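You operate a simulated robot arm through the tools that you are given. There is no shell and no other tool. Be economical: measure what you need, move in short steps, check, and stop when the job is done.

You run a simulated robot arm. Do the job below in one go: nothing can be reset, and whatever is moved stays where it is left.

JOB
Change the spent grey element for the least loaded one in the tray and run a batch.
Fine: open the oil tank vent first and leave it open; read the loads off the read-out; the grey one goes in cell eight. Set down upright: grey element.

The check looks at the end state, three seconds after you hand in, the way a careful person would. Anything else that was tipped, shoved, dropped, spilled or broken makes it a failure.

ROBOT AND FRAMES
A 7-joint arm with a fingered hand on a trunk, on a base that drives. Base frame: it is fixed to the floor where the robot stands at the start and does not move with it; the origin is under the middle of the robot, x ahead of it, y to its left, z up; the surface under the hand at the start is at about z = 1130. Lengths are in mm, angles in degrees, forces in N, time in s.
Its first joint turns from -166.0 to 166.0 degrees. Places, roughly: black hatch wing clamp [700, 600, 1200]; black tank valve [300, 1100, 1200]; bleed cock one [1000, 300, 1700]; bleed cock two [1000, -200, 1700]; cell eight of the element tray [400, -300, 700]; clamp nut by the black valve [400, 1000, 1300]; clamp nut by the union [400, 900, 1300]; coupling guard [900, 0, 1700]; fan end foot bolt one [800, 600, 1600]; fan end foot bolt three [800, -300, 1600]; fan end foot bolt two [800, 200, 1600]; filter outlet valve [700, -600, 1400]; fuel tank vent [600, 600, 1200]; green tank cap [750, 1000, 1250]; grey coupling insert [-5000, 2500, 1250]; grey hatch wing clamp [700, 400, 1200]. Payload 4 kg.
The TCP is the grasp point between the finger pads, 30 mm short of the fingertips. In the tool frame z runs along the fingers and y along their closing line. Largest opening 104 mm; the body of the gripper starts 35 mm behind the TCP. The gripper is a hand of 4 fingers: y runs from the thumb to the fingers, the wrist lies at [-15, -113, -190] in the tool frame, and closing takes about 1.5 s.
Orientation is that of the tool frame in the base frame, as a unit quaternion [w, x, y, z]. With the fingers straight down and the wrist toward the robot, the tool's x, y and z point along [0, 1, 0], [1, 0, 0] and [0, 0, -1] of the base frame.

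CONTROLS
- The arm moves only by the tool step_arm. Its argument "targets" is a list of rows, each an object (a shift or turn left out is 0, a gripper value left out holds the last) with "turn": the turn, a rotation vector about the base's x, y, z in degrees, a list of three; "dp": the shift along the base's x, y, z in mm, a list of three. In form: [{"turn": [rx, ry, rz], "dp": [dx, dy, dz]}, ...]. A call has 1 to 8 rows; each row is the pose to reach, as a shift and turn from the pose commanded when the call began. "jaw" is the opening, from 0 (shut) to 1 (fully open), set as the call begins (left out, the last holds). Rows are played at 5 a second. More than 50 mm and 8.6 degrees between two rows, or a gripper value outside its range, and nothing of the call is played. Where a pose cannot be reached the arm comes as near as it can. A force on the tool above 40 N (or 10 N above the force at the start of the call, whichever is more), or a blocked arm, ends the call early, and 0.2 s more pass. Each finger travels about 153 mm/s and halts on what it meets, pressing with about 25 N; the grip force reading is that of the motor and also rises with nothing between the fingers. The clock runs only during rows and for 0.2 s after the last one: add rows that repeat a pose to give the fingers time. It gives the time, the measured TCP pose, the force on the tool (base axes), the opening and the grip force at its end, in the units of the frame above (readings bear some noise), with the torque about the TCP (base axes, N m) and any sound that the robot's microphone picked up.
- Cameras (640 x 400 px; columns grow to the right, rows downward): "scene" is now at [335.6, 200.2, 1219.2]; the picture's right is [0.07, -1.00, -0.00], its down [-0.70, -0.05, -0.72] and it looks along [0.71, 0.05, -0.70] (base axes); focal length 214 px, centre (320, 200). "wrist" rides on the gripper at [61, -92, -130] in the tool frame; the picture's right is [-0.81, 0.28, -0.52], its down [-0.53, -0.71, 0.46] and it looks along [-0.24, 0.64, 0.72] (tool axes); focal length 275 px, centre (320, 200). There is no depth. A picture from a camera that has moved, and an enlarged one, comes with that camera's place and axes in the base frame and with its lens. The place of the scene camera against the robot may be out by one fixed shift of up to 25 mm in any direction.
- snapshot(camera): a new picture of that camera. It takes no simulated time.
- drive_base(legs): drives the robot by 1 to 6 legs, each [ahead, left, turn to the left] in mm, mm and degrees, along the robot's own axes; the way and the turn of a leg run together, so that a leg with both is an arc; at most 1500 mm and 180 degrees a leg. The arm and the cameras ride along, it lands a little off, and it stops where it bumps. It gives what a move gives.
- move_fingers(index, middle, ring, thumb_bend, thumb_turn): sets how far each is bent, from 0 (flat) to 1 (curled in); at 0.3 the hand is open as for a grip, at 0.7 the pads meet at the TCP. One left out holds its place. A second passes; each finger stops where it meets its share of the squeeze, and holds until it gets a number again. A gripper value or a shape takes the hand back. It gives what a move gives, with no picture; readings hold the bend of each and the force on the fingers (four entries, about 0 where the hand has none), thumb and palm. thumb_turn goes from beside the hand (0) to across from the fingers (1), as for a grip.
- grasp_type(shape): the hand has 4 fingers and takes this shape, open, in about a second: jaw (thumb against the fingers, like two jaws); tri (thumb and two fingers); tip (a fingertip pinch); poke (one finger out to press); point (the index stretched); flat (the hand flat); cup (the hand cupped); fist (a fist). The gripper value then closes the fingers along that shape, each until it touches; the sizes above hold for jaw. It gives what a move gives, with no picture.
- aim_head(pan, tilt): turns the head with the scene camera to pan (to the left, within 143 degrees either way) and tilt (down, from -29 to 69), counted from straight ahead of the robot. It gives what a move gives.
- inspect(camera, box): a new picture of the part [left, top, right, bottom] of that camera's present view, enlarged. It takes no simulated time.
- close_job(): hands the job in; it is judged then, once.

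Work in short steps. Places have to be worked out from the pictures, the camera data and where the tool is seen: move nearer, look again, correct. Check each grasp and each placing, and mend what went wrong. You have 120 turns and 78 pictures in all, those below and enlarged ones among them. Open the gripper and draw the arm clear of the work before you hand the job in, unless the task says otherwise; then end with one line.

The tools are called after "Request:" as a command line: name --argument value ..., lists and objects as JSON in quotes. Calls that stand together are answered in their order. step_arm: Moves the arm, as the interface text tells. Its arguments: {"type":"object","properties":{"targets":{"type":"array","items":{"type":"object","properties":{"turn":{"type":"array","items":{"type":"number"}},"dp":{"type":"array","items":{"type":"number"}}}}},"jaw":{"type":"number"}},"required":["targets"]} The other tools are called the same way: grasp_type (shape) gives the hand a shape; move_fingers (index, middle, ring, thumb_bend, thumb_turn) moves the fingers one by one; drive_base (legs) drives the base; aim_head (pan, tilt) turns the head that bears the scene camera; snapshot (camera) takes a picture; inspect (camera, box) takes an enlarged picture of a part of a camera's view; close_job () hands the job in.

At the start:

```text
clock: 0.0
tool_pos: [710.0, -195.5, 1384.8]
orientation: [0.001, 0.708, 0.707, 0.0]
ft_force: [0.6, -0.5, 0.1]
moment: [0.0, -0.01, 0.0]
grip_width: 103.7
finger_force: 0.2
shape: jaw
bend: [0.3, 0.3, 0.3, 0.3, 0.98]
finger forces: [0.0, 0.0, 0.0, 0.0, 0.0, 0.0]
robot x, y, heading: [-0.2, 4.9, -0.0]
head pan, tilt: [4.2, 44.3]
```

scene: 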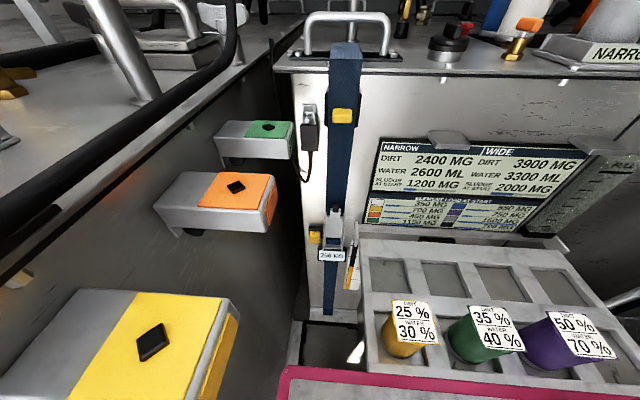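
wrist: 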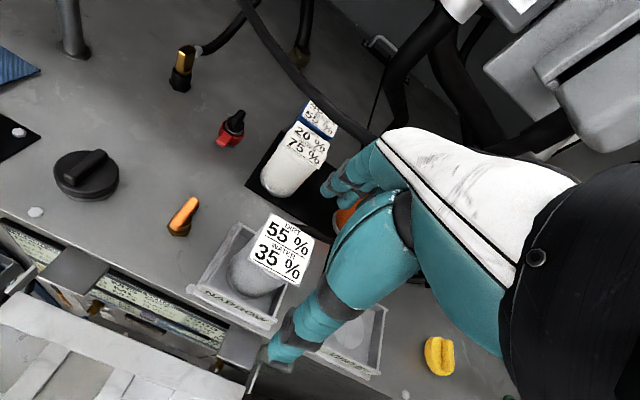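

The scene shows a plate with limits and a tray of elements with load labels. I enlarge the plate and take a wider look around first.

Request:
inspect --camera "scene" --box '[340, 120, 640, 260]'

Request:
inspect --camera "wrist" --box '[160, 40, 440, 380]'

Request:
aim_head --pan -15 --tilt 15

Request:
snapshot --camera "scene"

```text
2.13 times, centred on (490, 190) of scene
camera zoom: at [335.6, 200.2, 1219.2], right [0.07, -1.0, 0.0], down [-0.7, -0.05, -0.72], along [0.71, 0.05, -0.7], focal length 458 px, centre (-43, 221)
```

zoom: 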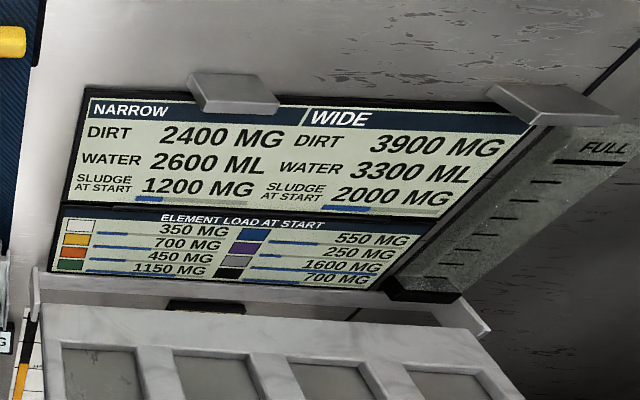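

```text
1.18 times, centred on (300, 210) of wrist
camera zoom: at [619.1, -134.5, 1515.4], right [0.28, -0.81, 0.52], down [-0.71, -0.53, -0.46], along [0.64, -0.24, -0.72], focal length 324 px, centre (344, 188)
```

zoom: 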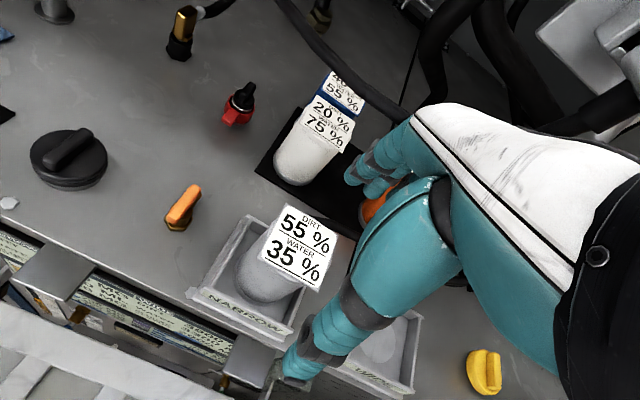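

```text
clock: 0.9
tool_pos: [709.5, -195.7, 1385.3]
orientation: [0.0, 0.707, 0.707, 0.0]
ft_force: [-0.3, 0.5, -0.1]
moment: [-0.01, 0.01, 0.01]
grip_width: 103.8
finger_force: 0.0
shape: jaw
bend: [0.3, 0.3, 0.3, 0.3, 0.98]
finger forces: [0.0, 0.0, 0.0, 0.0, 0.1, 0.1]
robot x, y, heading: [-0.5, -4.2, -0.1]
head pan, tilt: [-15.0, 15.0]
```

```text
73 pictures are left
camera scene: at [344.2, 170.1, 1265.0], right [-0.26, -0.97, 0.0], down [-0.25, 0.07, -0.97], along [0.93, -0.25, -0.26], focal length 214 px, centre (320, 200)
```

scene: 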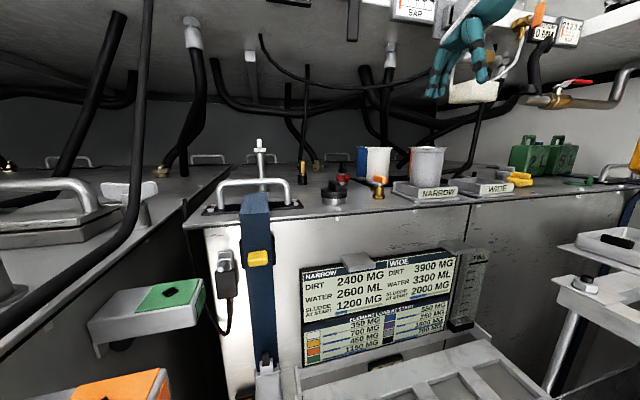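

The read-out lists loads by colour: purple 250 mg is the least of those seen (yellow 700, green 1150 in the tray), and grey is at 1600. I look around for the oil tank vent, the tray and the batch control.

Request:
inspect --camera "scene" --box '[180, 120, 640, 400]'

Request:
aim_head --pan -45 --tilt 35

Request:
snapshot --camera "scene"

Request:
aim_head --pan -20 --tilt -25

Request:
snapshot --camera "scene"

Request:
aim_head --pan 60 --tilt 15

Request:
snapshot --camera "scene"

```text
1.39 times, centred on (410, 260) of scene
camera zoom: at [344.2, 170.1, 1265.0], right [-0.26, -0.97, 0.0], down [-0.25, 0.07, -0.97], along [0.93, -0.25, -0.26], focal length 298 px, centre (195, 116)
```

zoom: 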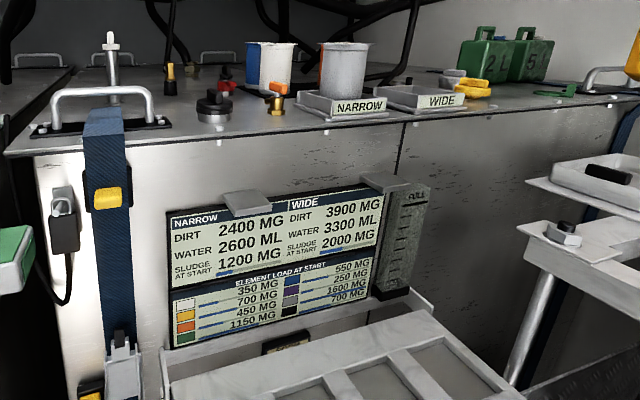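

```text
clock: 1.9
tool_pos: [710.3, -196.0, 1384.4]
orientation: [-0.001, 0.707, 0.708, 0.0]
ft_force: [-0.2, 0.3, 0.4]
moment: [0.0, -0.01, 0.01]
grip_width: 103.7
finger_force: 0.0
shape: jaw
bend: [0.3, 0.3, 0.3, 0.3, 0.98]
finger forces: [0.0, 0.1, 0.0, 0.0, 0.0, 0.0]
robot x, y, heading: [-1.4, 3.6, -0.1]
head pan, tilt: [-45.0, 35.0]
```

```text
71 pictures are left
camera scene: at [316.3, 132.0, 1233.1], right [-0.71, -0.71, 0.0], down [-0.41, 0.41, -0.82], along [0.58, -0.58, -0.57], focal length 214 px, centre (320, 200)
```

scene: 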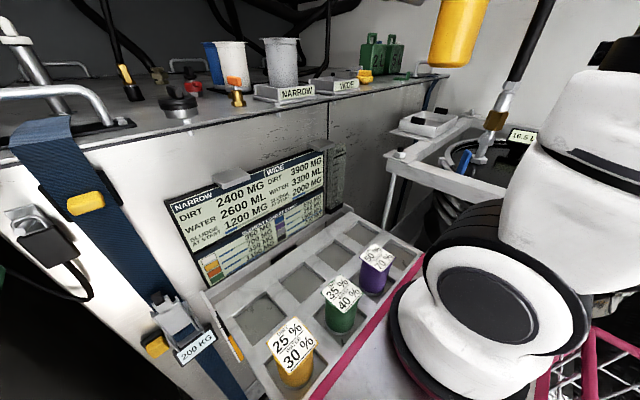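

```text
clock: 3.2
tool_pos: [709.4, -195.4, 1385.1]
orientation: [0.0, 0.707, 0.707, 0.0]
ft_force: [-0.1, 0.6, -0.2]
moment: [0.01, -0.01, -0.02]
grip_width: 103.5
finger_force: 0.0
shape: jaw
bend: [0.3, 0.3, 0.3, 0.3, 0.98]
finger forces: [0.0, 0.1, 0.1, 0.0, 0.0, 0.0]
robot x, y, heading: [-2.8, -0.3, 0.2]
head pan, tilt: [-20.0, -25.0]
```

```text
70 pictures are left
camera scene: at [320.7, 169.9, 1324.8], right [-0.34, -0.94, 0.0], down [0.4, -0.14, -0.91], along [0.85, -0.31, 0.42], focal length 214 px, centre (320, 200)
```

scene: 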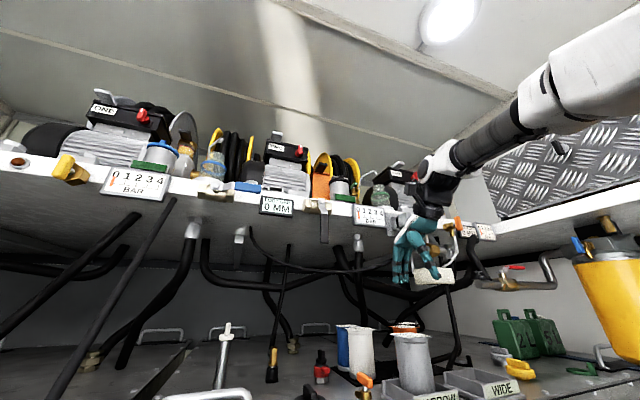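

```text
clock: 4.7
tool_pos: [710.4, -195.9, 1385.2]
orientation: [0.0, 0.707, 0.707, 0.0]
ft_force: [0.1, -0.1, -0.3]
moment: [-0.01, 0.02, 0.01]
grip_width: 103.5
finger_force: 0.1
shape: jaw
bend: [0.3, 0.3, 0.3, 0.3, 0.98]
finger forces: [0.1, 0.0, 0.0, 0.0, 0.0, 0.0]
robot x, y, heading: [0.6, 1.9, -0.0]
head pan, tilt: [60.0, 15.0]
```

```text
69 pictures are left
camera scene: at [300.7, 275.1, 1265.1], right [0.87, -0.5, 0.0], down [-0.13, -0.22, -0.97], along [0.48, 0.84, -0.26], focal length 214 px, centre (320, 200)
```

scene: 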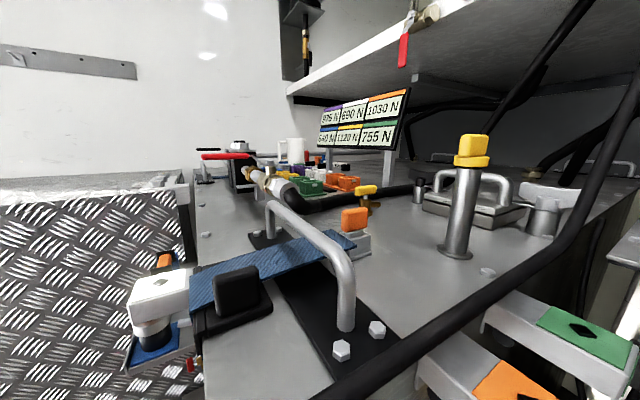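

There is a left tank with the fuel vent and a front tank with the seats. I zoom in on the tops of both tanks.

Request:
inspect --camera "scene" --box '[380, 100, 620, 260]'

Request:
inspect --camera "scene" --box '[180, 80, 420, 240]'

Request:
aim_head --pan -15 --tilt 5

Request:
inspect --camera "scene" --box '[180, 160, 400, 300]'

Request:
inspect --camera "scene" --box '[400, 160, 640, 300]'

```text
2.50 times, centred on (500, 180) of scene
camera zoom: at [300.7, 275.1, 1265.1], right [0.87, -0.5, 0.0], down [-0.13, -0.22, -0.97], along [0.48, 0.84, -0.26], focal length 536 px, centre (-130, 250)
```

zoom: 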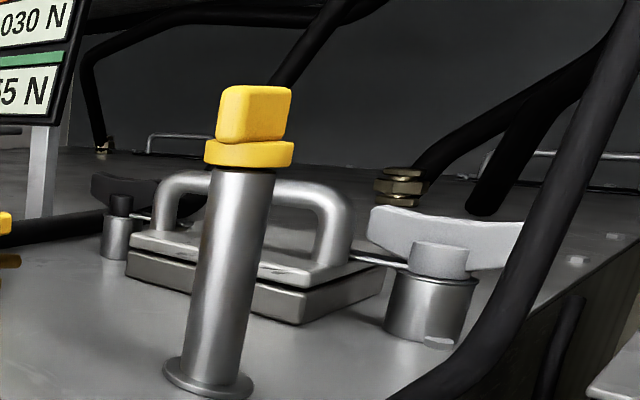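

```text
2.50 times, centred on (300, 160) of scene
camera zoom: at [300.7, 275.1, 1265.1], right [0.87, -0.5, 0.0], down [-0.13, -0.22, -0.97], along [0.48, 0.84, -0.26], focal length 536 px, centre (370, 300)
```

zoom: 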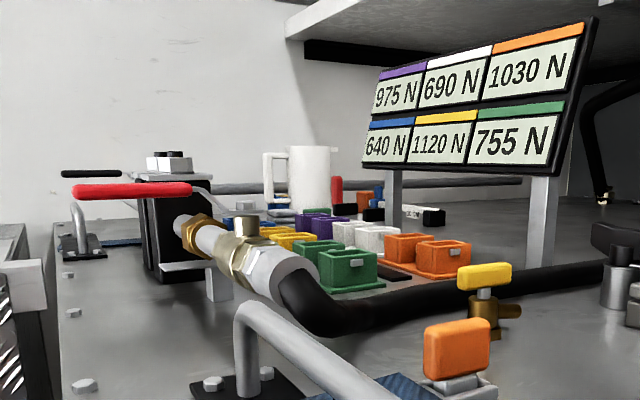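

```text
clock: 6.2
tool_pos: [710.5, -196.0, 1384.4]
orientation: [0.0, 0.707, 0.707, 0.0]
ft_force: [0.9, 0.0, -0.8]
moment: [0.0, -0.08, 0.01]
grip_width: 103.7
finger_force: 0.0
shape: jaw
bend: [0.3, 0.3, 0.3, 0.3, 0.98]
finger forces: [0.0, 0.0, 0.1, 0.1, 0.0, 0.0]
robot x, y, heading: [-4.0, 2.0, -0.0]
head pan, tilt: [-15.0, 5.0]
```

```text
2.86 times, centred on (290, 230) of scene
camera zoom: at [342.6, 170.5, 1281.2], right [-0.26, -0.97, 0.0], down [-0.08, 0.02, -1.0], along [0.96, -0.26, -0.09], focal length 613 px, centre (406, 114)
```

zoom: 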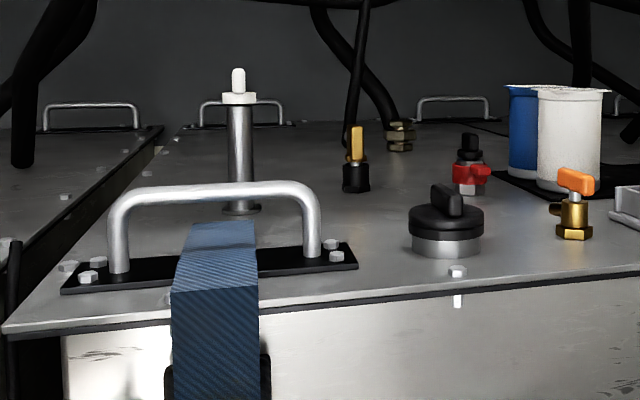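

```text
2.67 times, centred on (520, 230) of scene
camera zoom: at [342.6, 170.5, 1281.2], right [-0.26, -0.97, 0.0], down [-0.08, 0.02, -1.0], along [0.96, -0.26, -0.09], focal length 572 px, centre (-213, 120)
```

zoom: 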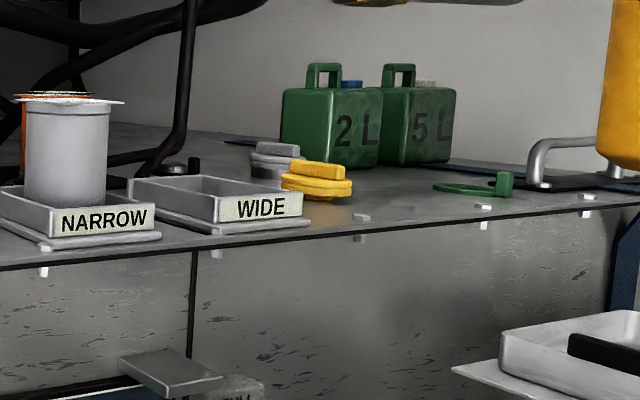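

The front tank carries a vent pipe with a white cap (the counterpart of the fuel vent). I look for the control that runs a batch around the front face and right side.

Request:
aim_head --pan -10 --tilt 45

Request:
inspect --camera "scene" --box '[200, 60, 420, 300]'

Request:
inspect --camera "scene" --box '[240, 180, 560, 400]'

Request:
aim_head --pan -75 --tilt 25

Request:
snapshot --camera "scene"

Request:
aim_head --pan 35 --tilt 50

Request:
snapshot --camera "scene"

```text
clock: 7.3
tool_pos: [710.9, -194.6, 1385.3]
orientation: [0.001, 0.707, 0.707, 0.0]
ft_force: [-1.2, 0.2, 0.4]
moment: [0.03, 0.01, 0.03]
grip_width: 103.8
finger_force: 0.1
shape: jaw
bend: [0.3, 0.3, 0.3, 0.3, 0.98]
finger forces: [0.0, 0.0, 0.0, 0.0, 0.0, 0.0]
robot x, y, heading: [2.4, 2.6, -0.2]
head pan, tilt: [-10.0, 45.0]
```

```text
1.67 times, centred on (310, 180) of scene
camera zoom: at [334.0, 180.1, 1218.3], right [-0.17, -0.98, 0.0], down [-0.7, 0.12, -0.71], along [0.7, -0.12, -0.71], focal length 358 px, centre (337, 233)
```

zoom: 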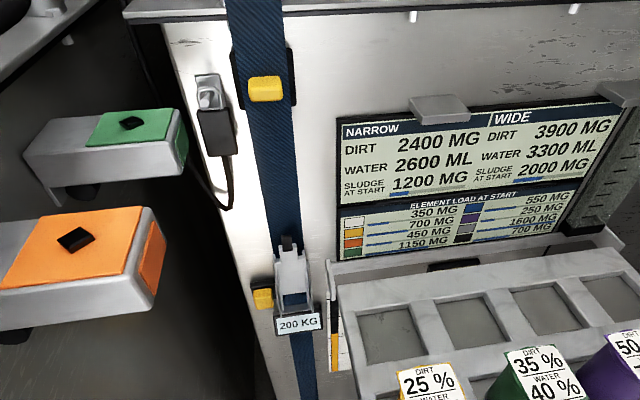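

```text
1.82 times, centred on (400, 290) of scene
camera zoom: at [334.0, 180.1, 1218.3], right [-0.17, -0.98, 0.0], down [-0.7, 0.12, -0.71], along [0.7, -0.12, -0.71], focal length 390 px, centre (174, 36)
```

zoom: 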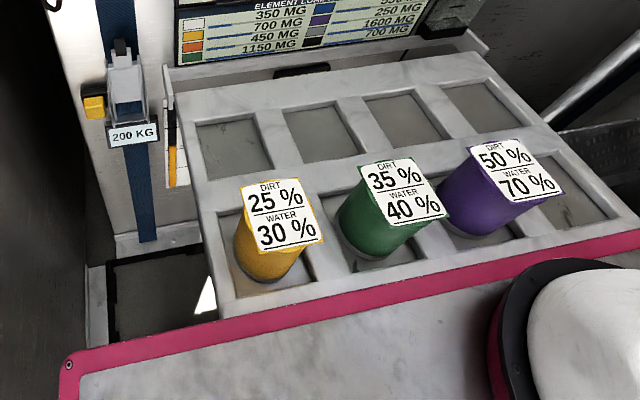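

```text
clock: 8.6
tool_pos: [711.4, -196.0, 1384.3]
orientation: [0.0, 0.707, 0.708, 0.0]
ft_force: [-0.1, 0.2, -0.9]
moment: [0.0, 0.01, 0.01]
grip_width: 103.8
finger_force: 0.0
shape: jaw
bend: [0.3, 0.3, 0.3, 0.3, 0.98]
finger forces: [0.0, 0.0, 0.1, 0.1, 0.0, 0.0]
robot x, y, heading: [4.5, -4.4, -0.1]
head pan, tilt: [-75.0, 25.0]
```

```text
62 pictures are left
camera scene: at [277.8, 105.2, 1248.8], right [-0.97, -0.26, 0.0], down [-0.11, 0.41, -0.91], along [0.24, -0.88, -0.42], focal length 214 px, centre (320, 200)
```

scene: 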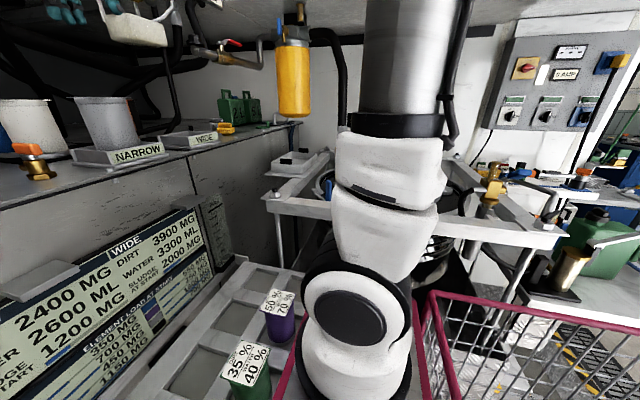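

```text
clock: 10.5
tool_pos: [711.1, -195.7, 1385.7]
orientation: [0.0, 0.708, 0.707, 0.0]
ft_force: [0.0, 0.4, 0.3]
moment: [-0.02, 0.03, 0.0]
grip_width: 103.6
finger_force: 0.0
shape: jaw
bend: [0.3, 0.3, 0.3, 0.3, 0.98]
finger forces: [0.0, 0.1, 0.0, 0.0, 0.1, 0.0]
robot x, y, heading: [3.8, 0.2, 0.3]
head pan, tilt: [35.0, 50.0]
```

```text
61 pictures are left
camera scene: at [317.0, 238.4, 1211.3], right [0.57, -0.82, 0.0], down [-0.63, -0.44, -0.64], along [0.53, 0.37, -0.77], focal length 214 px, centre (320, 200)
```

scene: 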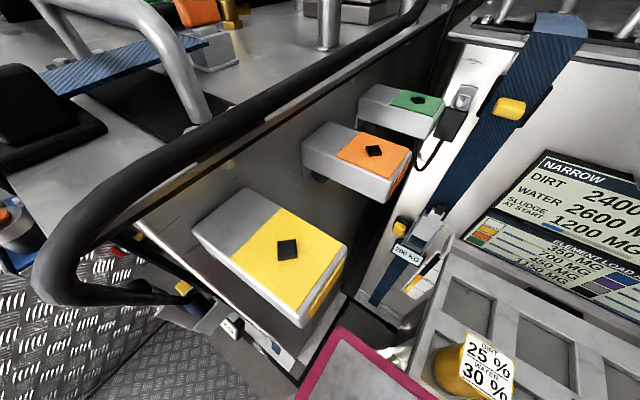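

I zoom the wrist view on the small controls of the tank top: the orange tap, red valve and yellow knob.

Request:
inspect --camera "wrist" --box '[20, 20, 260, 240]'

Request:
inspect --camera "wrist" --box '[180, 200, 500, 400]'

Request:
aim_head --pan -90 --tilt 5

Request:
inspect --camera "scene" --box '[300, 100, 640, 400]'

```text
1.82 times, centred on (140, 130) of wrist
camera zoom: at [619.1, -134.5, 1515.4], right [0.28, -0.81, 0.52], down [-0.71, -0.53, -0.46], along [0.64, -0.24, -0.72], focal length 500 px, centre (647, 327)
```

zoom: 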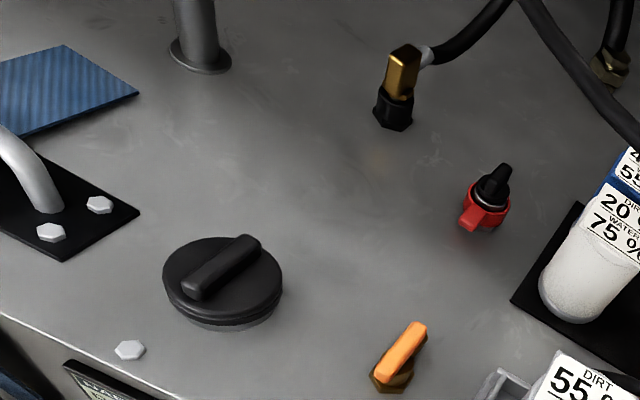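

```text
2.00 times, centred on (340, 300) of wrist
camera zoom: at [619.1, -134.5, 1515.4], right [0.28, -0.81, 0.52], down [-0.71, -0.53, -0.46], along [0.64, -0.24, -0.72], focal length 551 px, centre (280, 0)
```

zoom: 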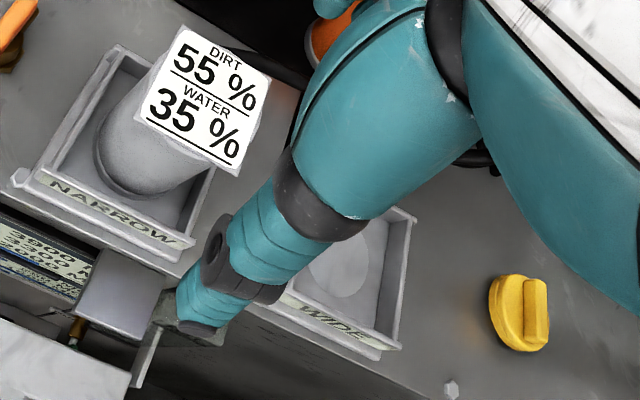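

```text
clock: 12.6
tool_pos: [709.8, -194.3, 1383.6]
orientation: [0.0, 0.707, 0.707, 0.0]
ft_force: [0.0, -0.1, -0.1]
moment: [0.0, 0.0, -0.01]
grip_width: 103.6
finger_force: 0.1
shape: jaw
bend: [0.3, 0.3, 0.3, 0.3, 0.98]
finger forces: [0.1, 0.1, 0.0, 0.0, 0.0, 0.0]
robot x, y, heading: [-0.9, -4.9, -0.0]
head pan, tilt: [-90.0, 5.0]
```

```text
1.33 times, centred on (470, 250) of scene
camera zoom: at [254.0, 102.4, 1281.2], right [-1.0, 0.0, 0.0], down [0.0, 0.09, -1.0], along [0.0, -1.0, -0.09], focal length 286 px, centre (120, 133)
```

zoom: 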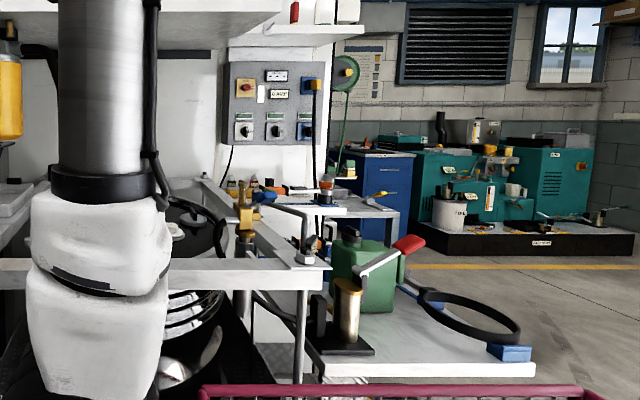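

There's a switch panel on the right wall; zoom on it.

Request:
inspect --camera "scene" --box '[460, 140, 560, 220]'

Request:
aim_head --pan -45 --tilt -5

Request:
snapshot --camera "scene"

Request:
aim_head --pan 15 --tilt -15

Request:
snapshot --camera "scene"

```text
5.00 times, centred on (510, 180) of scene
camera zoom: at [254.0, 102.4, 1281.2], right [-1.0, 0.0, 0.0], down [0.0, 0.09, -1.0], along [0.0, -1.0, -0.09], focal length 1072 px, centre (-630, 300)
```

zoom: 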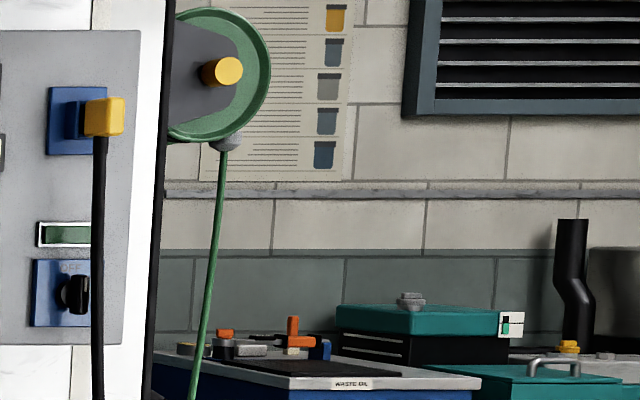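

```text
clock: 13.7
tool_pos: [710.9, -195.0, 1384.3]
orientation: [0.001, 0.707, 0.707, -0.001]
ft_force: [0.0, 0.5, 0.3]
moment: [0.0, -0.02, -0.02]
grip_width: 103.7
finger_force: 0.1
shape: jaw
bend: [0.3, 0.3, 0.3, 0.3, 0.98]
finger forces: [0.0, 0.0, 0.0, 0.0, 0.1, 0.0]
robot x, y, heading: [0.4, 1.5, 0.2]
head pan, tilt: [-45.0, -5.0]
```

```text
56 pictures are left
camera scene: at [315.7, 132.3, 1296.9], right [-0.71, -0.71, 0.0], down [0.06, -0.06, -1.0], along [0.7, -0.7, 0.09], focal length 214 px, centre (320, 200)
```

scene: 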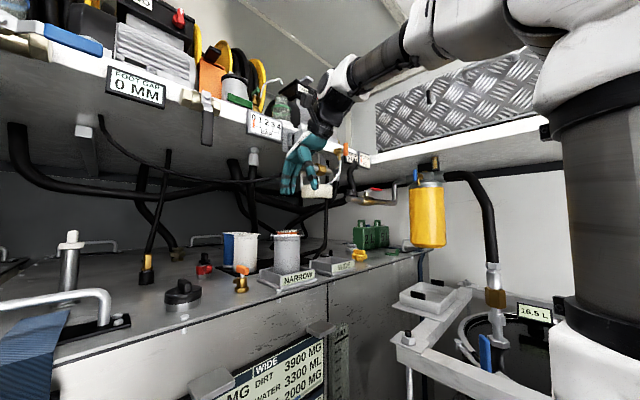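

```text
clock: 15.0
tool_pos: [710.5, -194.7, 1384.2]
orientation: [0.001, 0.707, 0.707, 0.0]
ft_force: [0.2, -0.6, -1.3]
moment: [0.02, 0.01, 0.03]
grip_width: 103.5
finger_force: 0.0
shape: jaw
bend: [0.3, 0.3, 0.3, 0.3, 0.98]
finger forces: [0.0, 0.0, 0.1, 0.1, 0.1, 0.0]
robot x, y, heading: [-4.0, 0.3, 0.1]
head pan, tilt: [15.0, -15.0]
```

```text
55 pictures are left
camera scene: at [331.7, 215.0, 1311.6], right [0.26, -0.97, 0.0], down [0.25, 0.07, -0.97], along [0.93, 0.25, 0.26], focal length 214 px, centre (320, 200)
```

scene: 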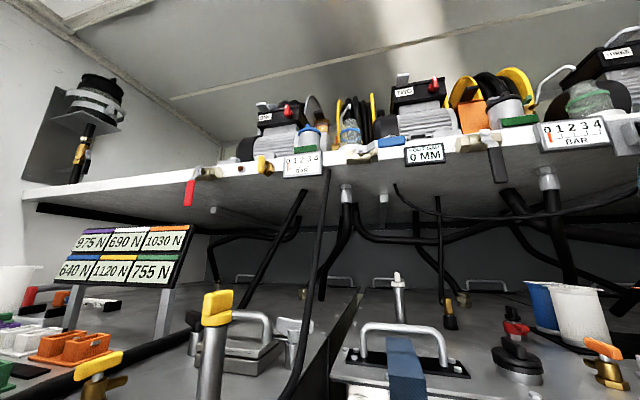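

The panel at far right has labels; zoom on it from a better pan.

Request:
aim_head --pan -82 --tilt 0

Request:
inspect --camera "scene" --box '[420, 120, 580, 230]'

Request:
aim_head --pan -50 --tilt 15

Request:
inspect --camera "scene" --box '[160, 120, 420, 290]'

```text
clock: 16.7
tool_pos: [710.5, -195.5, 1385.5]
orientation: [0.001, 0.707, 0.707, 0.0]
ft_force: [0.2, 0.0, 0.2]
moment: [0.01, 0.03, 0.01]
grip_width: 103.4
finger_force: 0.1
shape: jaw
bend: [0.3, 0.3, 0.3, 0.3, 0.98]
finger forces: [0.0, 0.0, 0.0, 0.0, 0.1, 0.0]
robot x, y, heading: [-1.3, -0.6, 0.1]
head pan, tilt: [-82.0, 0.0]
```

```text
3.64 times, centred on (500, 175) of scene
camera zoom: at [266.5, 105.1, 1289.2], right [-0.99, -0.14, 0.0], down [0.0, 0.0, -1.0], along [0.14, -0.99, 0.0], focal length 780 px, centre (-334, 291)
```

zoom: 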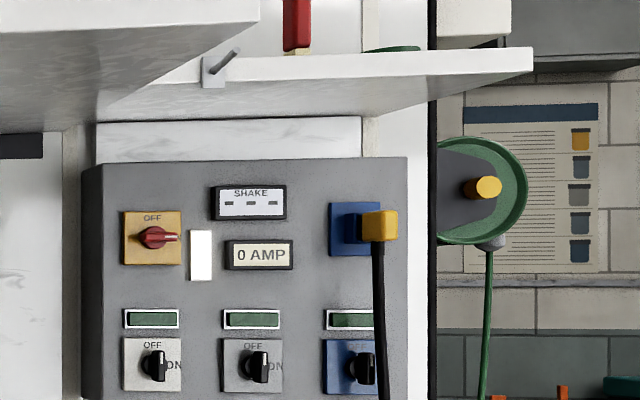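

```text
clock: 17.7
tool_pos: [709.8, -195.2, 1384.3]
orientation: [0.0, 0.707, 0.707, 0.0]
ft_force: [0.2, 0.7, -0.2]
moment: [-0.01, -0.01, 0.02]
grip_width: 103.7
finger_force: 0.0
shape: jaw
bend: [0.3, 0.3, 0.3, 0.3, 0.98]
finger forces: [0.1, 0.0, 0.0, 0.0, 0.0, 0.1]
robot x, y, heading: [0.0, 1.6, 0.1]
head pan, tilt: [-50.0, 15.0]
```

```text
2.35 times, centred on (290, 205) of scene
camera zoom: at [313.9, 122.6, 1265.1], right [-0.77, -0.64, 0.0], down [-0.17, 0.2, -0.97], along [0.62, -0.74, -0.26], focal length 505 px, centre (391, 188)
```

zoom: 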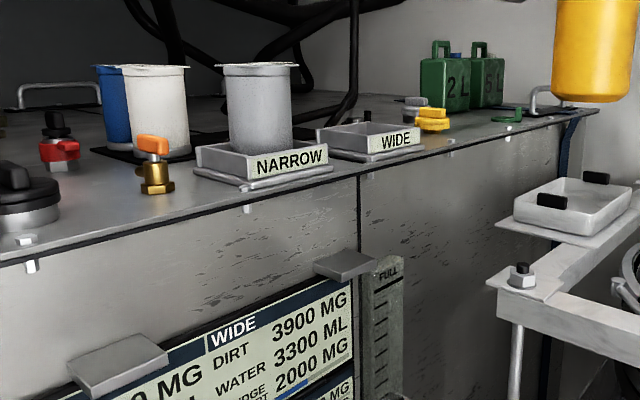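

I now place the readout near x≈620, NARROW seat near [710,-195]. I zoom in on the plates above the readout and the dark item beneath it.

Request:
aim_head --pan -25 --tilt 30

Request:
inspect --camera "scene" --box '[240, 150, 400, 250]'

Request:
inspect --camera "scene" --box '[300, 220, 460, 320]'

```text
clock: 18.6
tool_pos: [710.1, -196.3, 1384.1]
orientation: [0.0, 0.707, 0.707, 0.0]
ft_force: [-0.3, -0.5, 0.3]
moment: [0.01, -0.04, 0.0]
grip_width: 103.6
finger_force: 0.0
shape: jaw
bend: [0.3, 0.3, 0.3, 0.3, 0.98]
finger forces: [0.0, 0.1, 0.0, 0.1, 0.0, 0.1]
robot x, y, heading: [-1.0, -0.8, -0.0]
head pan, tilt: [-25.0, 30.0]
```

```text
4.00 times, centred on (320, 200) of scene
camera zoom: at [335.9, 155.9, 1240.9], right [-0.42, -0.91, 0.0], down [-0.45, 0.21, -0.87], along [0.78, -0.37, -0.5], focal length 858 px, centre (320, 200)
```

zoom: 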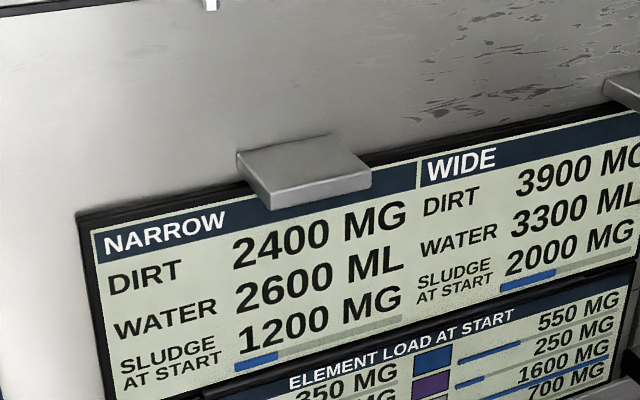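

```text
4.00 times, centred on (380, 270) of scene
camera zoom: at [335.9, 155.9, 1240.9], right [-0.42, -0.91, 0.0], down [-0.45, 0.21, -0.87], along [0.78, -0.37, -0.5], focal length 858 px, centre (80, -80)
```

zoom: 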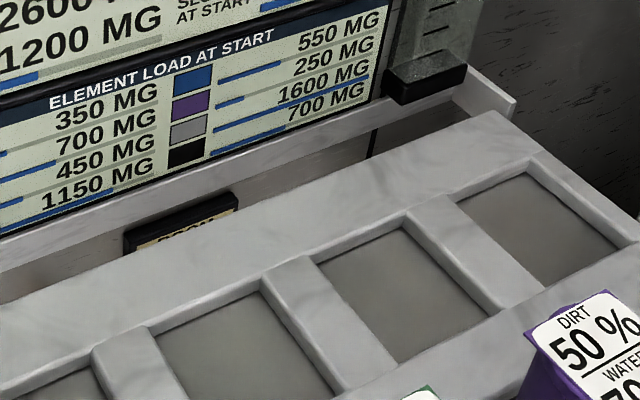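

A labelled black plate hides behind the tray rim, and two grey plates sit above the read-out. I draw the hand back over the tray to see them with the wrist camera.

Request:
step_arm --targets '[{"dp": [-45, 0, 0]}, {"dp": [-90, 0, 0]}, {"dp": [-135, 0, 0]}, {"dp": [-180, 0, -10]}, {"dp": [-220, 0, -20]}, {"dp": [-260, 0, -40]}, {"dp": [-290, 0, -60]}]'

Request:
snapshot --camera "wrist"

```text
clock: 20.2
tool_pos: [418.5, -193.9, 1327.2]
orientation: [-0.001, 0.707, 0.707, -0.001]
ft_force: [0.9, 0.2, -0.7]
moment: [-0.02, 0.05, 0.02]
grip_width: 103.7
finger_force: 0.0
shape: jaw
bend: [0.3, 0.3, 0.3, 0.3, 0.98]
finger forces: [0.1, 0.1, 0.0, 0.0, 0.0, 0.0]
robot x, y, heading: [0.2, 1.0, -0.0]
head pan, tilt: [-25.0, 30.0]
```

```text
50 pictures are left
camera wrist: at [328.0, -133.6, 1457.1], right [0.28, -0.81, 0.52], down [-0.71, -0.53, -0.45], along [0.64, -0.24, -0.73], focal length 275 px, centre (320, 200)
```

wrist: 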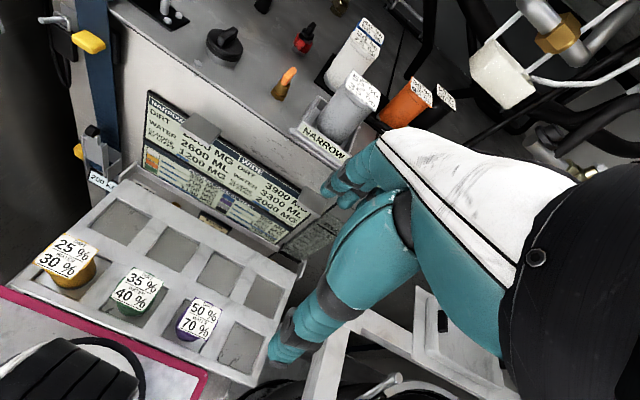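

The tray: far row empty, near row yellow, green, purple, empty — the empty near-right cell matches cell eight's [400,-300]. Zoom on the label and plates.

Request:
inspect --camera "wrist" --box '[150, 90, 310, 260]'

Request:
inspect --camera "wrist" --box '[20, 170, 300, 390]'

```text
2.35 times, centred on (230, 175) of wrist
camera zoom: at [328.0, -133.6, 1457.1], right [0.28, -0.81, 0.52], down [-0.71, -0.53, -0.45], along [0.64, -0.24, -0.73], focal length 648 px, centre (532, 259)
```

zoom: 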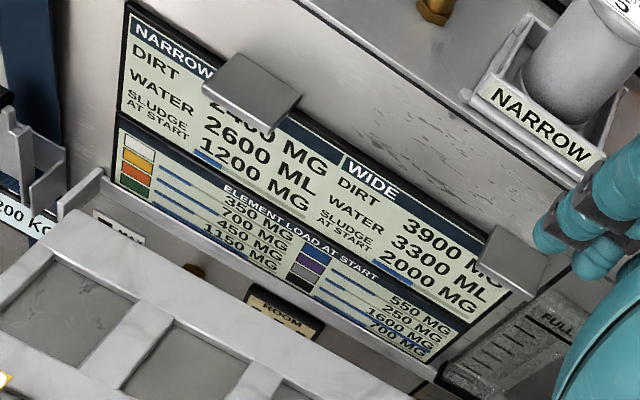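

```text
1.82 times, centred on (160, 280) of wrist
camera zoom: at [328.0, -133.6, 1457.1], right [0.28, -0.81, 0.52], down [-0.71, -0.53, -0.45], along [0.64, -0.24, -0.73], focal length 500 px, centre (611, 54)
```

zoom: 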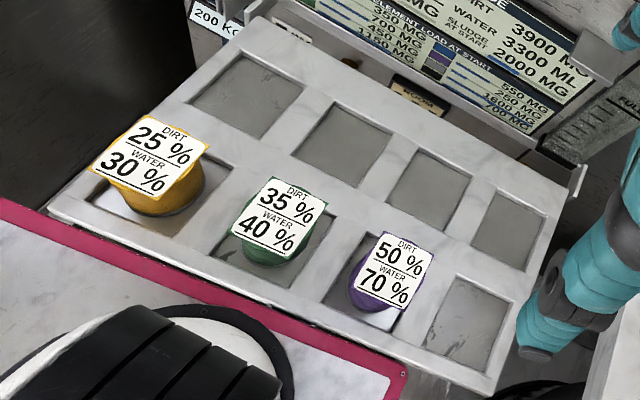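

Two brass cocks look like tank vents: a yellow-handled one on the left (fuel) tank near [545,540,1190], matching the listed fuel vent, and an orange-handled one on the front tank near [773,-88,1165]. I zoom in on both, and on the capped pipes.

Request:
aim_head --pan 48 --tilt 12

Request:
inspect --camera "scene" --box '[240, 150, 400, 250]'

Request:
aim_head --pan -22 --tilt 12

Request:
inspect --camera "scene" --box '[260, 150, 420, 250]'

Request:
inspect --camera "wrist" --box '[190, 0, 310, 110]'

```text
clock: 21.6
tool_pos: [419.7, -193.8, 1326.7]
orientation: [0.0, 0.707, 0.707, 0.0]
ft_force: [1.2, 0.0, 0.0]
moment: [0.0, 0.0, 0.03]
grip_width: 103.6
finger_force: 0.0
shape: jaw
bend: [0.3, 0.3, 0.3, 0.3, 0.98]
finger forces: [0.1, 0.1, 0.0, 0.1, 0.0, 0.0]
robot x, y, heading: [-0.0, 0.0, 0.2]
head pan, tilt: [48.0, 12.0]
```

```text
4.00 times, centred on (320, 200) of scene
camera zoom: at [316.3, 263.5, 1269.9], right [0.74, -0.67, 0.0], down [-0.14, -0.15, -0.98], along [0.66, 0.73, -0.21], focal length 858 px, centre (320, 200)
```

zoom: 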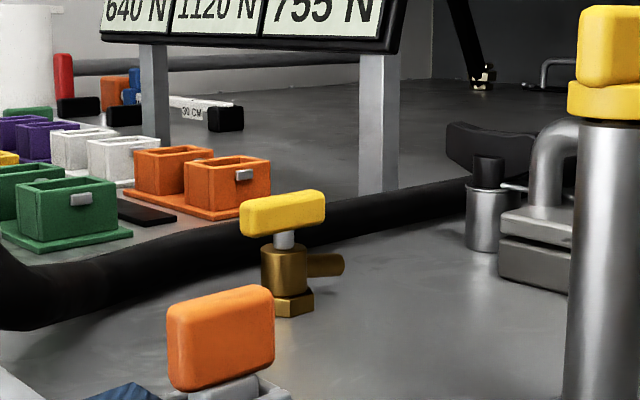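

```text
clock: 23.0
tool_pos: [420.1, -193.5, 1326.0]
orientation: [0.001, 0.707, 0.707, 0.0]
ft_force: [-0.5, 0.0, -0.3]
moment: [0.0, 0.0, 0.0]
grip_width: 103.6
finger_force: 0.0
shape: jaw
bend: [0.3, 0.3, 0.3, 0.3, 0.98]
finger forces: [0.0, 0.0, 0.0, 0.0, 0.1, 0.0]
robot x, y, heading: [2.0, 0.7, 0.1]
head pan, tilt: [-22.0, 12.0]
```

```text
4.00 times, centred on (340, 200) of scene
camera zoom: at [340.4, 159.4, 1269.9], right [-0.37, -0.93, 0.0], down [-0.19, 0.08, -0.98], along [0.91, -0.37, -0.21], focal length 858 px, centre (240, 200)
```

zoom: 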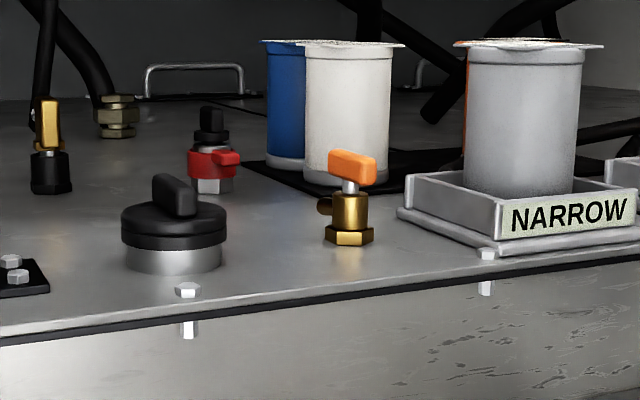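

```text
3.64 times, centred on (250, 55) of wrist
camera zoom: at [328.1, -133.5, 1457.7], right [0.28, -0.81, 0.52], down [-0.71, -0.53, -0.46], along [0.64, -0.24, -0.72], focal length 1001 px, centre (574, 727)
```

zoom: 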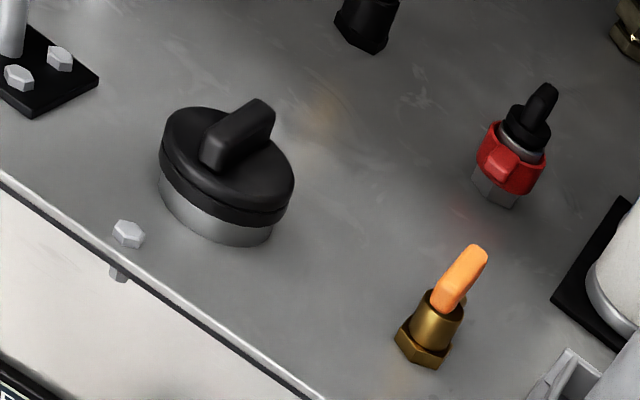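

Same type of cock on both tanks, so the orange one is the oil tank vent. I bring the wrist camera nearer it to see nozzle and handle direction.

Request:
step_arm --targets '[{"dp": [48, 8, 5]}, {"dp": [95, 16, 10]}, {"dp": [142, 24, 20]}, {"dp": [190, 33, 25]}, {"dp": [235, 45, 25]}, {"dp": [240, 53, 25]}]'

Request:
snapshot --camera "wrist"

```text
clock: 24.4
tool_pos: [660.3, -142.1, 1349.6]
orientation: [0.001, 0.707, 0.707, 0.0]
ft_force: [-1.1, 0.2, -0.4]
moment: [0.01, 0.02, -0.03]
grip_width: 103.8
finger_force: 0.0
shape: jaw
bend: [0.3, 0.3, 0.3, 0.3, 0.98]
finger forces: [0.1, 0.1, 0.1, 0.0, 0.0, 0.0]
robot x, y, heading: [-1.7, 0.6, 0.3]
head pan, tilt: [-22.0, 12.0]
```

```text
44 pictures are left
camera wrist: at [569.1, -80.6, 1481.5], right [0.28, -0.81, 0.52], down [-0.71, -0.53, -0.46], along [0.64, -0.24, -0.72], focal length 275 px, centre (320, 200)
```

wrist: 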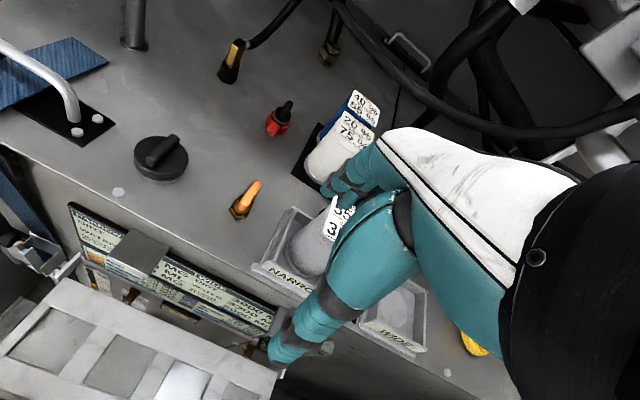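

Zoom on the orange cock, and on the front face below.

Request:
inspect --camera "wrist" --box '[215, 165, 285, 225]'

Request:
inspect --camera "wrist" --box '[60, 200, 300, 380]'

```text
6.67 times, centred on (250, 195) of wrist
camera zoom: at [569.1, -80.6, 1481.5], right [0.28, -0.81, 0.52], down [-0.71, -0.53, -0.46], along [0.64, -0.24, -0.72], focal length 1835 px, centre (787, 233)
```

zoom: 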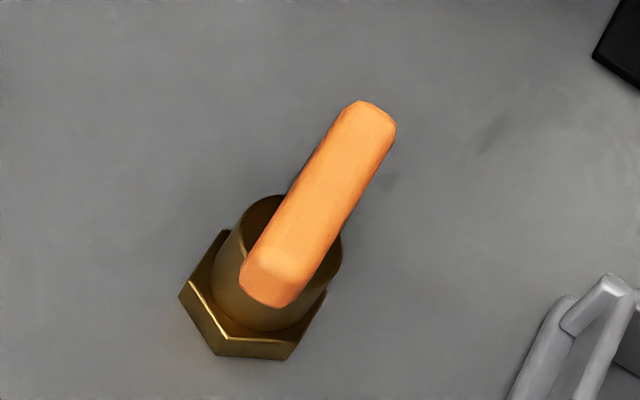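

```text
2.22 times, centred on (180, 290) of wrist
camera zoom: at [569.1, -80.6, 1481.5], right [0.28, -0.81, 0.52], down [-0.71, -0.53, -0.46], along [0.64, -0.24, -0.72], focal length 612 px, centre (631, 0)
```

zoom: 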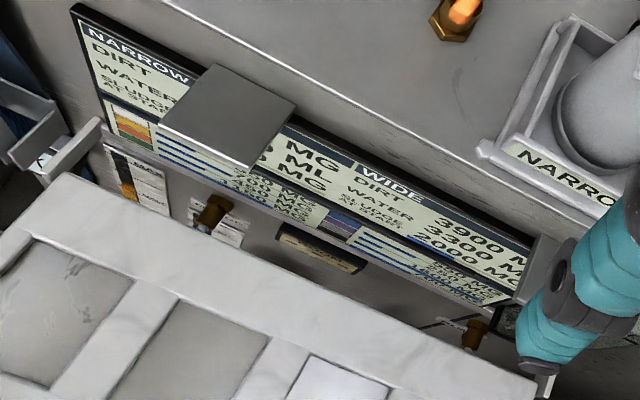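

The orange handle lies in line with its nozzle along x. To be sure about which fitting is the vent, I compare with the known bleed cocks on the shelf and look at the white-capped pipe more closely.

Request:
aim_head --pan -5 --tilt -20

Request:
inspect --camera "scene" --box '[160, 60, 460, 240]'

Request:
aim_head --pan 4 --tilt 5

Request:
inspect --camera "scene" --box '[290, 160, 390, 230]'

Request:
inspect --camera "wrist" --box '[80, 0, 240, 100]'

```text
clock: 25.4
tool_pos: [660.1, -142.6, 1351.3]
orientation: [0.0, 0.706, 0.708, 0.0]
ft_force: [0.2, -0.6, 0.0]
moment: [0.02, 0.01, -0.01]
grip_width: 103.8
finger_force: 0.0
shape: jaw
bend: [0.3, 0.3, 0.3, 0.3, 0.98]
finger forces: [0.0, 0.0, 0.0, 0.1, 0.0, 0.0]
robot x, y, heading: [-2.8, 0.2, -0.1]
head pan, tilt: [-5.0, -20.0]
```

```text
2.13 times, centred on (310, 150) of scene
camera zoom: at [329.7, 187.6, 1318.4], right [-0.09, -1.0, 0.0], down [0.34, -0.03, -0.94], along [0.94, -0.08, 0.34], focal length 458 px, centre (341, 307)
```

zoom: 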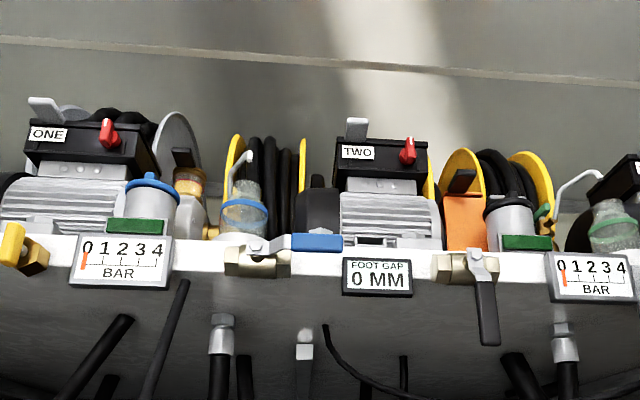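

```text
clock: 26.3
tool_pos: [660.5, -143.2, 1350.1]
orientation: [0.0, 0.707, 0.707, -0.001]
ft_force: [1.2, -0.2, -0.1]
moment: [-0.02, -0.03, 0.0]
grip_width: 103.8
finger_force: 0.1
shape: jaw
bend: [0.3, 0.3, 0.3, 0.3, 0.98]
finger forces: [0.0, 0.0, 0.0, 0.1, 0.0, 0.0]
robot x, y, heading: [-1.3, 0.4, -0.2]
head pan, tilt: [4.0, 5.0]
```

```text
5.71 times, centred on (340, 195) of scene
camera zoom: at [345.5, 200.6, 1281.3], right [0.07, -1.0, 0.0], down [-0.09, -0.01, -1.0], along [0.99, 0.07, -0.09], focal length 1226 px, centre (206, 229)
```

zoom: 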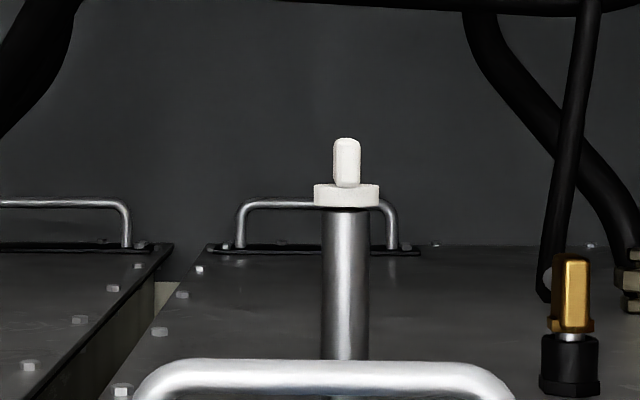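

```text
4.00 times, centred on (160, 50) of wrist
camera zoom: at [569.0, -80.8, 1481.4], right [0.28, -0.81, 0.52], down [-0.71, -0.53, -0.46], along [0.64, -0.24, -0.72], focal length 1101 px, centre (960, 800)
```

zoom: 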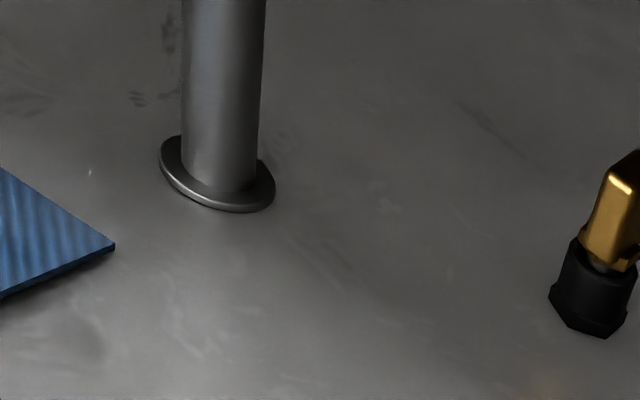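

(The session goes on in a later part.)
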